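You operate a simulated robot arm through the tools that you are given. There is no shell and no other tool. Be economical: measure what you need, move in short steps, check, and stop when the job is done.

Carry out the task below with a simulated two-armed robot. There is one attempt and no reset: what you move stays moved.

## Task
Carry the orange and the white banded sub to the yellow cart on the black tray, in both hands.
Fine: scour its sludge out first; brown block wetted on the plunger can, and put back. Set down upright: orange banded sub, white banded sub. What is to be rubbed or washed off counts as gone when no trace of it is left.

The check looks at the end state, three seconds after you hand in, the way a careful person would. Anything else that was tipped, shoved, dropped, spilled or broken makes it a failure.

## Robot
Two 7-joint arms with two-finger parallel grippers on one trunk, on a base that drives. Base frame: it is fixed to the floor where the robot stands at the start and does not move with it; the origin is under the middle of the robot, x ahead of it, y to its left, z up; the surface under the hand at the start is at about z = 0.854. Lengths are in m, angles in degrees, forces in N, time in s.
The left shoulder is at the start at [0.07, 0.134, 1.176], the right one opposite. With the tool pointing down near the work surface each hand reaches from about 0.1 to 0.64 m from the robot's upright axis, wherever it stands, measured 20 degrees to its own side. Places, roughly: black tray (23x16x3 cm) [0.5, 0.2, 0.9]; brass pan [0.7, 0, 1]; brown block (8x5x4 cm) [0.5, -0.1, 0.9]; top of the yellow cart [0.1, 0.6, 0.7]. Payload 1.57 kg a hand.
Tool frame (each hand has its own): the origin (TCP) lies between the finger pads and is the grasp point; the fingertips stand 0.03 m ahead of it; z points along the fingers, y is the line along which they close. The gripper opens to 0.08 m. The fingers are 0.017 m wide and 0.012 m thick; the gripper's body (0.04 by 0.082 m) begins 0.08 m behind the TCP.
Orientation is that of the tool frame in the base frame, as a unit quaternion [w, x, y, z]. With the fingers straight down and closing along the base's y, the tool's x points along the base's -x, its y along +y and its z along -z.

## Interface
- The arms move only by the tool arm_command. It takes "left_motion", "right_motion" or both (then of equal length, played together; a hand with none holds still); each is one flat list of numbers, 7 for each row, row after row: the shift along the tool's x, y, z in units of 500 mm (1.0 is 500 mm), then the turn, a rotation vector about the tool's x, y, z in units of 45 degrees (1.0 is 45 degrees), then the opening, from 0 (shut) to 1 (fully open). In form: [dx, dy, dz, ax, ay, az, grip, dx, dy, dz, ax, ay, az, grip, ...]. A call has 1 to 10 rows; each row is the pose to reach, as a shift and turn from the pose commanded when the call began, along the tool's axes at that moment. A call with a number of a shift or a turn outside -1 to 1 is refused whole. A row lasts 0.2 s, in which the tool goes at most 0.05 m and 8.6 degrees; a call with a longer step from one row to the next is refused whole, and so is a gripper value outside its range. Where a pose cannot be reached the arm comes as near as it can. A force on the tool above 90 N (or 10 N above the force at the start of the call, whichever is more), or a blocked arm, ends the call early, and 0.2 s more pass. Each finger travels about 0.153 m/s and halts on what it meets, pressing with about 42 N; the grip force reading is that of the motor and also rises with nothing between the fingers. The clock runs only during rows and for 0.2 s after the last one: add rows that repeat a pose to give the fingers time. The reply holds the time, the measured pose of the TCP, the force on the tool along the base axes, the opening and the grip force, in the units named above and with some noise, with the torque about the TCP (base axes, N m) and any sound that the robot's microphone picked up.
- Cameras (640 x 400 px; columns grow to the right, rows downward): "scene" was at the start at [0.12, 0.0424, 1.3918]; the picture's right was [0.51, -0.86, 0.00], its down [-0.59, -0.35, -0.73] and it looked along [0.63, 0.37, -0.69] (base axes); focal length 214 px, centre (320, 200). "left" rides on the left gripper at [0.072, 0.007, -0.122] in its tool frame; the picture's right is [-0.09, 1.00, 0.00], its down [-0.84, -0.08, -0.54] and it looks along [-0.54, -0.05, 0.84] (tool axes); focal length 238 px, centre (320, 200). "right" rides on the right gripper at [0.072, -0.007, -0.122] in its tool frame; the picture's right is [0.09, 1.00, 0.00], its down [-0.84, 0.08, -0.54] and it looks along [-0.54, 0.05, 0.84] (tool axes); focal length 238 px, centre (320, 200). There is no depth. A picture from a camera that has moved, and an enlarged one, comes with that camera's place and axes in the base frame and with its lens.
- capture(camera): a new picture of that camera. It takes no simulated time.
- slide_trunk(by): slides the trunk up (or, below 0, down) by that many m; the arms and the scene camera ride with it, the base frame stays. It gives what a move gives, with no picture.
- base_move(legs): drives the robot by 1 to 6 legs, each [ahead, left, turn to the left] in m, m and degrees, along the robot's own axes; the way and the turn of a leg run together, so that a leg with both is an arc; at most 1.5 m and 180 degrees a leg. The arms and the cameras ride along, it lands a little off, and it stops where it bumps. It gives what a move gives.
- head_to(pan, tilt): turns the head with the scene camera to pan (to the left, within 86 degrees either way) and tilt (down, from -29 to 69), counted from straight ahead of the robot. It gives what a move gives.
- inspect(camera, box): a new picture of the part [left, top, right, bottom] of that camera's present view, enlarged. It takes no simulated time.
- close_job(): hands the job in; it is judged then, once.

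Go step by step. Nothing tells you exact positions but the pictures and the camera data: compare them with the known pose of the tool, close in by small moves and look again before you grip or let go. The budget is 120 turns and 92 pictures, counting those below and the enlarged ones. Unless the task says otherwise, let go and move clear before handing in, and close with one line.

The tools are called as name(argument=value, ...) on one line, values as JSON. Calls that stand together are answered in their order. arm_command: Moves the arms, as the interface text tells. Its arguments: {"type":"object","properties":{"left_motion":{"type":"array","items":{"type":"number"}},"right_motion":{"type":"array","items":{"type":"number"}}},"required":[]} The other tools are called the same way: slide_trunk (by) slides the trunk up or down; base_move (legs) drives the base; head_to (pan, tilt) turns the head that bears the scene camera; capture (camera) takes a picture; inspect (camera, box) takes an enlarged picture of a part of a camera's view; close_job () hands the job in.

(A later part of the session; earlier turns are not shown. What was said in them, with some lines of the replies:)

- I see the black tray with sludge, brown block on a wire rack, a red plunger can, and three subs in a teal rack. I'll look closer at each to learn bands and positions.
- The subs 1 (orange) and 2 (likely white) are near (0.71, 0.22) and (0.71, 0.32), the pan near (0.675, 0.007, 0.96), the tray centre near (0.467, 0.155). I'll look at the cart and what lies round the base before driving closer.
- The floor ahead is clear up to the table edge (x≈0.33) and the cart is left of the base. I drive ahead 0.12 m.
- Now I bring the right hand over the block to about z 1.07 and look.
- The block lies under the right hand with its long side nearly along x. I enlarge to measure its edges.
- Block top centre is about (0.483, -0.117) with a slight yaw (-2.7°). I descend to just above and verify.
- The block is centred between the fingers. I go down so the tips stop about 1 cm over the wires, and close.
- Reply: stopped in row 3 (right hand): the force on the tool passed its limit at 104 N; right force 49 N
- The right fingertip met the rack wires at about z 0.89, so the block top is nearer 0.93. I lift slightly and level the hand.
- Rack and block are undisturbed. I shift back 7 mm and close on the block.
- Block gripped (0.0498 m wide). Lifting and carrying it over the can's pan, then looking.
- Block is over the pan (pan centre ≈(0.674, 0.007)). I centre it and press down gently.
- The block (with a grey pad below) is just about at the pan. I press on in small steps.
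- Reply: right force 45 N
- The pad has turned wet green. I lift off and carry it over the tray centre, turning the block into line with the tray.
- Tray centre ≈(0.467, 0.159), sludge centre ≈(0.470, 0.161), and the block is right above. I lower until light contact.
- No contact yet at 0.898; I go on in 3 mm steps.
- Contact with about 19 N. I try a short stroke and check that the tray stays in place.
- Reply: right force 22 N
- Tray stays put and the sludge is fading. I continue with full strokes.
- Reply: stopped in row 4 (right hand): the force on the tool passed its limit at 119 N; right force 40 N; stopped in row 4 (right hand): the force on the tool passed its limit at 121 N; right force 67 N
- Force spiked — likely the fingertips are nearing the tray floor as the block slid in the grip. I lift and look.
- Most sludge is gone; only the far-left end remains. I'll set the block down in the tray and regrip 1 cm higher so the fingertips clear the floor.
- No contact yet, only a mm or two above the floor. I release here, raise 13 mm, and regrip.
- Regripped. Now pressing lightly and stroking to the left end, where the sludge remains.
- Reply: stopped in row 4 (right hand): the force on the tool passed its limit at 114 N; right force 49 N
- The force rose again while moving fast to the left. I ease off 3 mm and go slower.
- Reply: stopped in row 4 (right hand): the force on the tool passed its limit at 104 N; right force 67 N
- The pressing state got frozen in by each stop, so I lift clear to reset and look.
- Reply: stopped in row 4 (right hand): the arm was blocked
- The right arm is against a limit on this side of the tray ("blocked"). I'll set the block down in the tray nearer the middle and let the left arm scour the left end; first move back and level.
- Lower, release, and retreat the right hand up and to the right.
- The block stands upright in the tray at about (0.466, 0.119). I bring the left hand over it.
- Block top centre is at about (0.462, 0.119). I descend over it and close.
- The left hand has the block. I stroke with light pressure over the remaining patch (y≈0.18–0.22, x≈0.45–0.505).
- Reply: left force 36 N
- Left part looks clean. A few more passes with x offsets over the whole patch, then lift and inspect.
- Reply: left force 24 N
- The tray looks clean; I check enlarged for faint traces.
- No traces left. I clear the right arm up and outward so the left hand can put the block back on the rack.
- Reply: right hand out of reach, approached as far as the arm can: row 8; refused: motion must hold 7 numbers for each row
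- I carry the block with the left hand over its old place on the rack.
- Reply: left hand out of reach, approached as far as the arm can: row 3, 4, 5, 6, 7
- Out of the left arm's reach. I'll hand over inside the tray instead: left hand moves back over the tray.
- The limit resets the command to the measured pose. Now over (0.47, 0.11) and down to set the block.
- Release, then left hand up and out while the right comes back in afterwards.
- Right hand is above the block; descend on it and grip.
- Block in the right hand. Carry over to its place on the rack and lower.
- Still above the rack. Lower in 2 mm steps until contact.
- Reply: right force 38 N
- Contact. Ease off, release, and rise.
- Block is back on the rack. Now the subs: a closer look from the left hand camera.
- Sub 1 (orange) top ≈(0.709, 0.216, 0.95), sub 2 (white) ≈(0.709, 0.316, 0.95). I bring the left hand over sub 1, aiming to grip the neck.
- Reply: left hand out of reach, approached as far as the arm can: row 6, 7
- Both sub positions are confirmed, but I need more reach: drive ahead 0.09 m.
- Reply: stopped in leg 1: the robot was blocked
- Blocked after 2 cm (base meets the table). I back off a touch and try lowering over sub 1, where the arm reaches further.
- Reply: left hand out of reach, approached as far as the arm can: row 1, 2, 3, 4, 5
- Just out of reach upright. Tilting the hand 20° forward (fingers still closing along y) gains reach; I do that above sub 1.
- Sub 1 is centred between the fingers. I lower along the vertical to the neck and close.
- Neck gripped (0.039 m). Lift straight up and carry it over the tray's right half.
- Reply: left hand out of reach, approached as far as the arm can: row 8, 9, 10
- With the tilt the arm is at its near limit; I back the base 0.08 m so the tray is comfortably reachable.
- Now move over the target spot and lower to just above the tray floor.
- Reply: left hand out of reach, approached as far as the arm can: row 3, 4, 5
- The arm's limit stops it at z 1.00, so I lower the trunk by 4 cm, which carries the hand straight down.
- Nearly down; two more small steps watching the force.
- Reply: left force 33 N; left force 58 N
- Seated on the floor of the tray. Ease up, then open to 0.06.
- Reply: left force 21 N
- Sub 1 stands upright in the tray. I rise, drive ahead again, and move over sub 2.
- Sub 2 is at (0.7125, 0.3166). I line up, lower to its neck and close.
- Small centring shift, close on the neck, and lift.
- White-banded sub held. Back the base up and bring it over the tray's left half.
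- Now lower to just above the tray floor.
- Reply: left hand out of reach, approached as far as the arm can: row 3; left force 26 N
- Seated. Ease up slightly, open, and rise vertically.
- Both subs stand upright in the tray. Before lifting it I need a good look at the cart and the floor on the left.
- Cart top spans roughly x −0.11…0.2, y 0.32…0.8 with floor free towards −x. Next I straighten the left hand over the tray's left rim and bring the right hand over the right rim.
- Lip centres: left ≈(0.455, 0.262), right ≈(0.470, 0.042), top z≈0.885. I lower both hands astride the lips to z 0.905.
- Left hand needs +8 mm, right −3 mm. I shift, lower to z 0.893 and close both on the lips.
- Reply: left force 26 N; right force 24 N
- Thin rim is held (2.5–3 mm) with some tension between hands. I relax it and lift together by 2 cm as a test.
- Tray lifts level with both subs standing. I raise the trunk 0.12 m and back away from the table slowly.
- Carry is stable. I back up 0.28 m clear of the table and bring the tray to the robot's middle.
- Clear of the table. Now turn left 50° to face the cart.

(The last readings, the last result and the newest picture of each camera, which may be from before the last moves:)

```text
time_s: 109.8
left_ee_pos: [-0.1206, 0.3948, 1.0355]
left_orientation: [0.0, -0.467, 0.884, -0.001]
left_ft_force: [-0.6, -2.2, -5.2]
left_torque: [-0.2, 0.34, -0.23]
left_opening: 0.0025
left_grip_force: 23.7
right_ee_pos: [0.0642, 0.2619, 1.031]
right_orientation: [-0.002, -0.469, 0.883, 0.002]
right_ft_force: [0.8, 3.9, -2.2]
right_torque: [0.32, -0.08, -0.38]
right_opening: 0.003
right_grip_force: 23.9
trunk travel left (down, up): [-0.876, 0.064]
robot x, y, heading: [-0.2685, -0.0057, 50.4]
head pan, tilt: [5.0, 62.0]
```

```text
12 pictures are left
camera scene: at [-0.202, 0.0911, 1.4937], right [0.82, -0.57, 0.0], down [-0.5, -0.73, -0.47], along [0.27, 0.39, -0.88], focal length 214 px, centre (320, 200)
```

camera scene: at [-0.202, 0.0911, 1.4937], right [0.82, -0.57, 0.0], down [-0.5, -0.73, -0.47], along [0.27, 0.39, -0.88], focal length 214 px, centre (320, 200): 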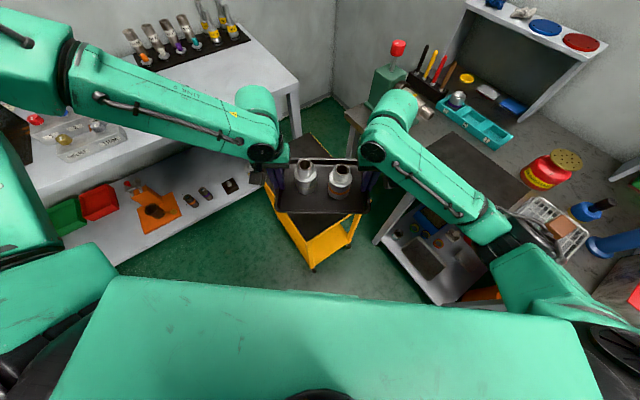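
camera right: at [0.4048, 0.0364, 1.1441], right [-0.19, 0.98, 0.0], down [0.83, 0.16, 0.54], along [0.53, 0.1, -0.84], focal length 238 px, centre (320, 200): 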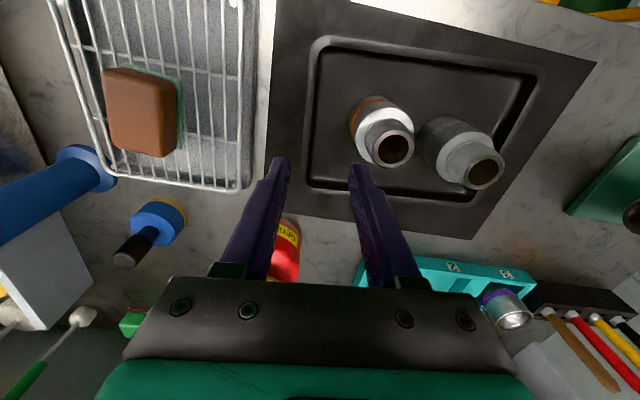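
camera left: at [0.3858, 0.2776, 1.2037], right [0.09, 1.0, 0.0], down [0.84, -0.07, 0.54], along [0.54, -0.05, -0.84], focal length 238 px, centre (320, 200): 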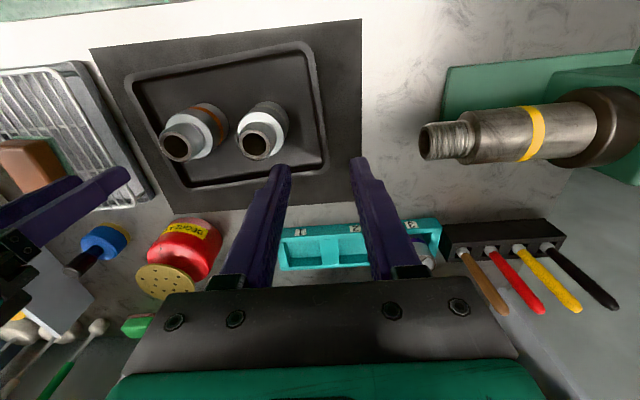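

Tray is level and the cart's near corner is at about (−0.10, 0.33). I drive 0.12 m ahead and 0.06 m left.

base_move(legs=[[0.12, 0.06, 0]])

arm_command(left_motion=[-0.02, 0, 0, 0, 0, 0, 0, -0.05, 0, 0, 0, 0, 0, 0, -0.08, 0, 0, 0, 0, 0, 0, -0.11, 0, 0, 0, 0, 0, 0, -0.14, 0, 0, 0, 0, 0, 0, -0.16, 0, 0, 0, 0, 0, 0], right_motion=[-0.02, 0, 0, 0, 0, 0, 0, -0.05, 0, 0, 0, 0, 0, 0, -0.08, 0, 0, 0, 0, 0, 0, -0.11, 0, 0, 0, 0, 0, 0, -0.14, 0, 0, 0, 0, 0, 0, -0.16, 0, 0, 0, 0, 0, 0])

slide_trunk(by=-0.12)

capture(camera="scene")

```text
time_s: 111.1
left_ee_pos: [-0.0886, 0.5239, 1.0386]
left_orientation: [0.0, -0.466, 0.885, -0.001]
left_ft_force: [-1.1, -3.3, -4.9]
left_torque: [0.05, 0.2, -0.28]
left_opening: 0.0027
left_grip_force: 23.9
right_ee_pos: [0.0948, 0.3919, 1.0321]
right_orientation: [-0.002, -0.468, 0.884, 0.002]
right_ft_force: [0.8, 2.2, -3.1]
right_torque: [0.1, 0.1, -0.4]
right_opening: 0.0026
right_grip_force: 23.8
trunk travel left (down, up): [-0.876, 0.064]
robot x, y, heading: [-0.2372, 0.1293, 50.4]
head pan, tilt: [5.0, 62.0]
```

```text
time_s: 112.5
left_ee_pos: [-0.042, 0.5944, 1.0359]
left_orientation: [-0.001, -0.465, 0.885, -0.002]
left_ft_force: [2.8, -4.6, -6.1]
left_torque: [-0.06, 0.12, -0.32]
left_opening: 0.0029
left_grip_force: 24.3
right_ee_pos: [0.1421, 0.4614, 1.0309]
right_orientation: [-0.003, -0.468, 0.884, 0.001]
right_ft_force: [-0.8, 5.7, -2.8]
right_torque: [0.15, 0.15, -0.39]
right_opening: 0.0027
right_grip_force: 25.0
trunk travel left (down, up): [-0.876, 0.064]
robot x, y, heading: [-0.2354, 0.1308, 50.5]
head pan, tilt: [5.0, 62.0]
```

```text
time_s: 114.0
left_ee_pos: [-0.043, 0.5936, 0.9158]
left_orientation: [0.0, -0.466, 0.885, -0.001]
left_ft_force: [5.4, -8.1, -5.4]
left_torque: [-0.12, 0.09, -0.29]
left_opening: 0.0028
left_grip_force: 23.9
right_ee_pos: [0.1406, 0.4598, 0.9126]
right_orientation: [-0.003, -0.468, 0.884, 0.002]
right_ft_force: [-4.5, 7.1, -2.7]
right_torque: [0.25, 0.22, -0.41]
right_opening: 0.0027
right_grip_force: 23.9
trunk travel left (down, up): [-0.756, 0.184]
robot x, y, heading: [-0.2356, 0.1287, 50.5]
head pan, tilt: [5.0, 62.0]
```

```text
11 pictures are left
camera scene: at [-0.1701, 0.2231, 1.3737], right [0.82, -0.57, 0.0], down [-0.5, -0.73, -0.47], along [0.27, 0.39, -0.88], focal length 214 px, centre (320, 200)
```

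scene: 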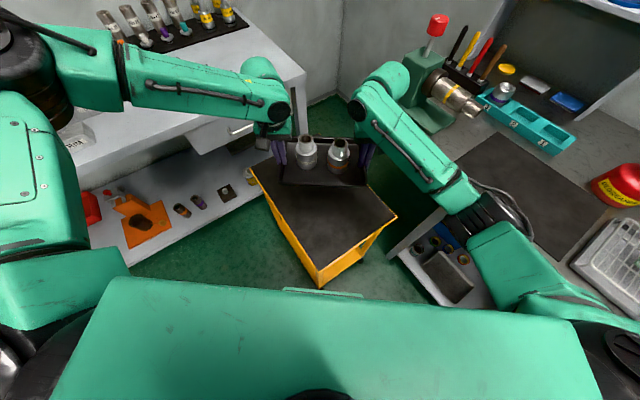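

Tray centre is at (0.05, 0.53), right over the cart top (x −0.10…0.22, y 0.33…0.78). I lower the trunk further.

slide_trunk(by=-0.1)

capture(camera="scene")

```text
time_s: 115.4
left_ee_pos: [-0.0437, 0.5944, 0.8159]
left_orientation: [0.0, -0.466, 0.885, -0.002]
left_ft_force: [7.1, -9.0, -5.3]
left_torque: [-0.1, -0.03, -0.28]
left_opening: 0.0029
left_grip_force: 24.1
right_ee_pos: [0.1416, 0.4603, 0.8121]
right_orientation: [-0.003, -0.469, 0.883, 0.001]
right_ft_force: [-6.1, 9.0, -2.5]
right_torque: [0.23, 0.29, -0.38]
right_opening: 0.0029
right_grip_force: 24.2
trunk travel left (down, up): [-0.656, 0.284]
robot x, y, heading: [-0.239, 0.1291, 50.7]
head pan, tilt: [5.0, 62.0]
```

```text
10 pictures are left
camera scene: at [-0.1702, 0.223, 1.2737], right [0.82, -0.57, 0.0], down [-0.5, -0.73, -0.47], along [0.27, 0.39, -0.88], focal length 214 px, centre (320, 200)
```

scene: 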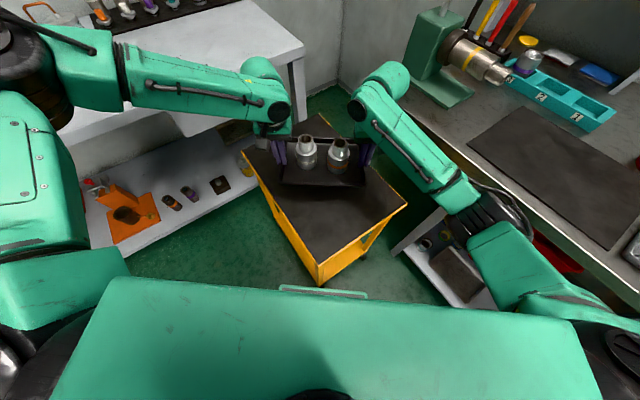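

Clear all round. Lower 5 cm more, then in small steps.

slide_trunk(by=-0.05)

slide_trunk(by=-0.012)

inspect(camera="scene", box=[230, 100, 430, 290])

```text
time_s: 116.3
left_ee_pos: [-0.043, 0.5937, 0.7666]
left_orientation: [-0.001, -0.466, 0.885, -0.002]
left_ft_force: [8.0, -8.4, -5.7]
left_torque: [-0.14, 0.06, -0.31]
left_opening: 0.0028
left_grip_force: 24.1
right_ee_pos: [0.1417, 0.4595, 0.7618]
right_orientation: [-0.003, -0.469, 0.883, 0.002]
right_ft_force: [-7.9, 8.1, -1.9]
right_torque: [0.28, 0.28, -0.4]
right_opening: 0.0027
right_grip_force: 24.2
trunk travel left (down, up): [-0.606, 0.334]
robot x, y, heading: [-0.2391, 0.1267, 50.3]
head pan, tilt: [5.0, 62.0]
```

```text
time_s: 116.9
left_ee_pos: [-0.0428, 0.5929, 0.7533]
left_orientation: [0.0, -0.466, 0.885, -0.002]
left_ft_force: [8.6, -9.7, -4.7]
left_torque: [-0.17, 0.0, -0.28]
left_opening: 0.003
left_grip_force: 23.8
right_ee_pos: [0.1401, 0.4594, 0.7505]
right_orientation: [-0.003, -0.469, 0.883, 0.001]
right_ft_force: [-7.0, 9.5, -2.4]
right_torque: [0.26, 0.29, -0.41]
right_opening: 0.0028
right_grip_force: 23.9
trunk travel left (down, up): [-0.594, 0.346]
robot x, y, heading: [-0.2374, 0.1282, 50.6]
head pan, tilt: [5.0, 62.0]
```

```text
2.11 times, centred on (330, 195) of scene
camera zoom: at [-0.1702, 0.223, 1.2116], right [0.82, -0.57, 0.0], down [-0.5, -0.73, -0.47], along [0.27, 0.39, -0.88], focal length 452 px, centre (299, 210)
```

zoom: 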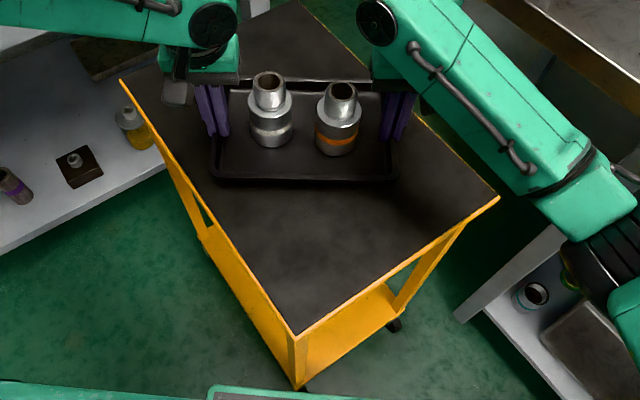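

Tray is fully over the cart top, about a centimetre up. Lower in 4 mm steps watching the vertical force.

slide_trunk(by=-0.005)

slide_trunk(by=-0.005)

```text
time_s: 117.4
left_ee_pos: [-0.0444, 0.5934, 0.7481]
left_orientation: [0.0, -0.465, 0.885, -0.002]
left_ft_force: [7.6, -10.0, -5.7]
left_torque: [-0.17, -0.04, -0.32]
left_opening: 0.0028
left_grip_force: 23.9
right_ee_pos: [0.1401, 0.4598, 0.7445]
right_orientation: [-0.003, -0.469, 0.883, 0.001]
right_ft_force: [-8.7, 8.8, -2.8]
right_torque: [0.28, 0.28, -0.37]
right_opening: 0.0028
right_grip_force: 23.8
trunk travel left (down, up): [-0.589, 0.351]
robot x, y, heading: [-0.2372, 0.1325, 50.3]
head pan, tilt: [5.0, 62.0]
```

```text
time_s: 118.0
left_ee_pos: [-0.043, 0.5934, 0.7448]
left_orientation: [0.0, -0.466, 0.885, -0.002]
left_ft_force: [8.5, -9.8, -5.3]
left_torque: [0.22, -0.31, -0.25]
left_opening: 0.0028
left_grip_force: 24.6
right_ee_pos: [0.1406, 0.4589, 0.7399]
right_orientation: [-0.001, -0.469, 0.883, 0.002]
right_ft_force: [-7.2, 9.9, 3.2]
right_torque: [0.28, 0.28, -0.39]
right_opening: 0.0029
right_grip_force: 23.9
trunk travel left (down, up): [-0.584, 0.356]
robot x, y, heading: [-0.2388, 0.127, 50.3]
head pan, tilt: [5.0, 62.0]
```

The right end is touching. A bit more, the left end is ~3 mm higher.

arm_command(left_motion=[0, 0, 0.004, 0, 0, 0, 0, 0, 0, 0.008, 0, 0, 0, 0, 0, 0, 0.01, 0, 0, 0, 0], right_motion=[0, 0, 0.001, 0, 0, 0, 0, 0, 0, 0.002, 0, 0, 0, 0, 0, 0, 0.003, 0, 0, 0, 0])

```text
time_s: 118.8
left_ee_pos: [-0.0434, 0.5933, 0.7396]
left_orientation: [0.002, -0.466, 0.885, -0.001]
left_ft_force: [7.2, -5.9, -1.7]
left_torque: [-0.58, 0.15, -0.29]
left_opening: 0.0029
left_grip_force: 23.3
right_ee_pos: [0.14, 0.4607, 0.7394]
right_orientation: [0.0, -0.47, 0.883, 0.003]
right_ft_force: [-7.8, 10.8, 14.1]
right_torque: [-0.04, 0.33, -0.4]
right_opening: 0.0026
right_grip_force: 24.2
trunk travel left (down, up): [-0.584, 0.356]
robot x, y, heading: [-0.2376, 0.1336, 50.4]
head pan, tilt: [5.0, 62.0]
```

arm_command(left_motion=[0, 0, 0.002, 0, 0, 0, 0, 0, 0, 0.004, 0, 0, 0, 0], right_motion=[0, 0, -0.002, 0, 0, 0, 0, 0, 0, -0.003, 0, 0, 0, 0])

inspect(camera="scene", box=[250, 110, 410, 220])

```text
time_s: 119.4
left_ee_pos: [-0.0435, 0.5929, 0.7406]
left_orientation: [0.005, -0.466, 0.885, -0.001]
left_ft_force: [4.5, -9.0, 21.9]
left_torque: [-0.17, -0.07, -0.4]
left_opening: 0.0029
left_grip_force: 24.5
right_ee_pos: [0.1406, 0.459, 0.7409]
right_orientation: [-0.001, -0.47, 0.883, 0.002]
right_ft_force: [-6.1, 15.1, -1.7]
right_torque: [0.78, -0.21, -0.43]
right_opening: 0.0029
right_grip_force: 24.5
trunk travel left (down, up): [-0.584, 0.356]
robot x, y, heading: [-0.2396, 0.1321, 50.4]
head pan, tilt: [5.0, 62.0]
```

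```text
3.64 times, centred on (330, 165) of scene
camera zoom: at [-0.1726, 0.2201, 1.2022], right [0.82, -0.57, 0.0], down [-0.5, -0.73, -0.47], along [0.27, 0.39, -0.88], focal length 780 px, centre (284, 327)
```

zoom: 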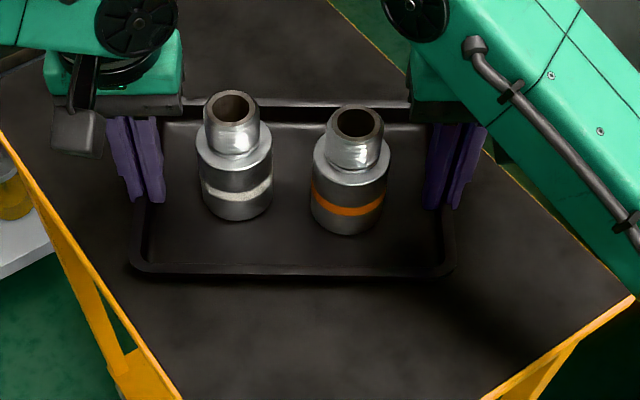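

Tray rests on the cart, subs upright. I equalise and open both hands together.

arm_command(left_motion=[0, 0, -0.002, 0, 0, 0, 0, 0, 0, -0.002, 0, 0, 0, 0.2, 0, 0, -0.002, 0, 0, 0, 0.4, 0, 0, -0.002, 0, 0, 0, 0.4], right_motion=[0, 0, 0.001, 0, 0, 0, 0, 0, 0, 0.001, 0, 0, 0, 0.2, 0, 0, 0.001, 0, 0, 0, 0.4, 0, 0, 0.001, 0, 0, 0, 0.4])

inspect(camera="scene", box=[250, 110, 410, 220])

```text
time_s: 120.4
left_ee_pos: [-0.043, 0.592, 0.7375]
left_orientation: [0.0, -0.466, 0.885, 0.0]
left_ft_force: [1.1, -0.3, -0.5]
left_torque: [-0.01, 0.0, 0.02]
left_opening: 0.0318
left_grip_force: 0.0
right_ee_pos: [0.1421, 0.4588, 0.7387]
right_orientation: [-0.003, -0.469, 0.883, 0.001]
right_ft_force: [-0.6, 0.9, -0.6]
right_torque: [0.02, 0.0, 0.0]
right_opening: 0.0318
right_grip_force: 0.1
trunk travel left (down, up): [-0.584, 0.356]
robot x, y, heading: [-0.2379, 0.1312, 50.4]
head pan, tilt: [5.0, 62.0]
```

```text
3.64 times, centred on (330, 165) of scene
camera zoom: at [-0.1707, 0.2222, 1.2017], right [0.82, -0.57, 0.0], down [-0.5, -0.73, -0.47], along [0.27, 0.39, -0.88], focal length 780 px, centre (284, 327)
```

zoom: 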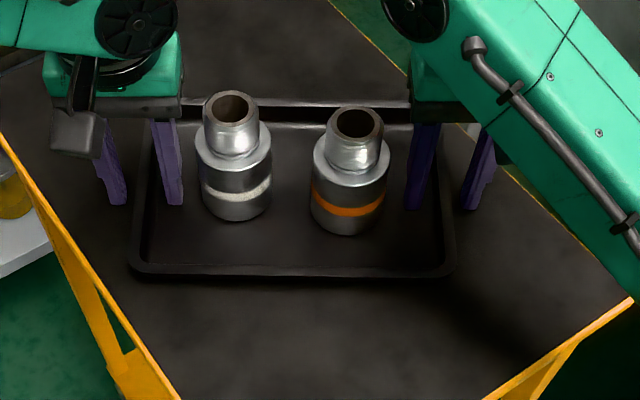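

Both hands are free of the rim. Rise straight up, back off, and take a last look.

slide_trunk(by=0.2)

base_move(legs=[[-0.12, 0, 0]])

capture(camera="scene")

inspect(camera="scene", box=[240, 40, 420, 180])

```text
time_s: 122.5
left_ee_pos: [-0.0429, 0.5932, 0.9376]
left_orientation: [0.0, -0.466, 0.885, -0.001]
left_ft_force: [1.1, 0.3, -0.4]
left_torque: [-0.01, 0.04, -0.02]
left_opening: 0.0321
left_grip_force: 0.2
right_ee_pos: [0.141, 0.4595, 0.9383]
right_orientation: [-0.003, -0.469, 0.883, 0.001]
right_ft_force: [0.5, -0.4, -0.2]
right_torque: [-0.03, -0.01, -0.04]
right_opening: 0.0319
right_grip_force: 0.1
trunk travel left (down, up): [-0.784, 0.156]
robot x, y, heading: [-0.2421, 0.1312, 50.7]
head pan, tilt: [5.0, 62.0]
```

```text
time_s: 123.8
left_ee_pos: [-0.1183, 0.503, 0.9371]
left_orientation: [-0.001, -0.466, 0.885, -0.001]
left_ft_force: [-0.5, 0.7, 0.0]
left_torque: [0.01, -0.01, -0.03]
left_opening: 0.0319
left_grip_force: 0.0
right_ee_pos: [0.0666, 0.3676, 0.9384]
right_orientation: [-0.002, -0.469, 0.883, 0.001]
right_ft_force: [-0.2, 0.0, -0.5]
right_torque: [0.02, -0.01, -0.01]
right_opening: 0.0324
right_grip_force: 0.1
trunk travel left (down, up): [-0.784, 0.156]
robot x, y, heading: [-0.3104, 0.0419, 50.1]
head pan, tilt: [5.0, 62.0]
```

```text
6 pictures are left
camera scene: at [-0.2452, 0.1321, 1.4016], right [0.82, -0.57, 0.0], down [-0.5, -0.73, -0.47], along [0.27, 0.39, -0.88], focal length 214 px, centre (320, 200)
```

scene: 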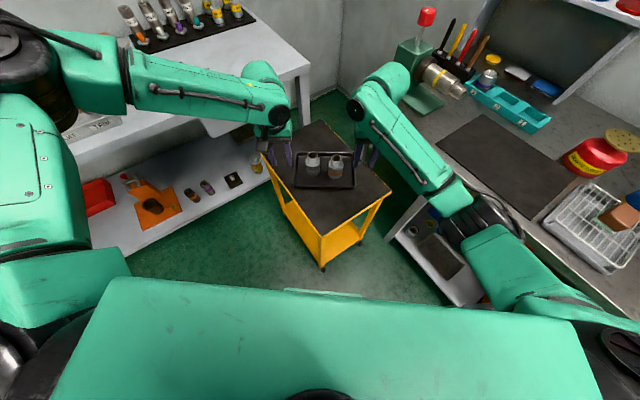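

```text
2.86 times, centred on (330, 110) of scene
camera zoom: at [-0.2452, 0.1321, 1.4016], right [0.82, -0.57, 0.0], down [-0.5, -0.73, -0.47], along [0.27, 0.39, -0.88], focal length 613 px, centre (291, 457)
```

zoom: 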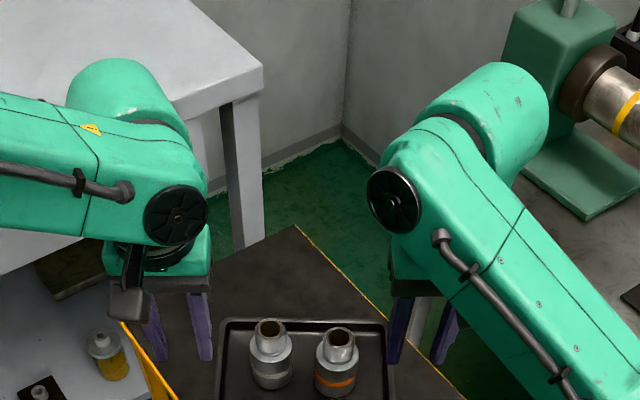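

The tray stands on the cart with the orange and white banded subs upright, the brown block is back on its rack, and both hands are clear. I hand in.

close_job()

```text
The job is handed in.
```

The black tray, scoured clean, is on the yellow cart with the orange and the white banded subs upright on it, and the brown block is back on its rack; the job is handed in.
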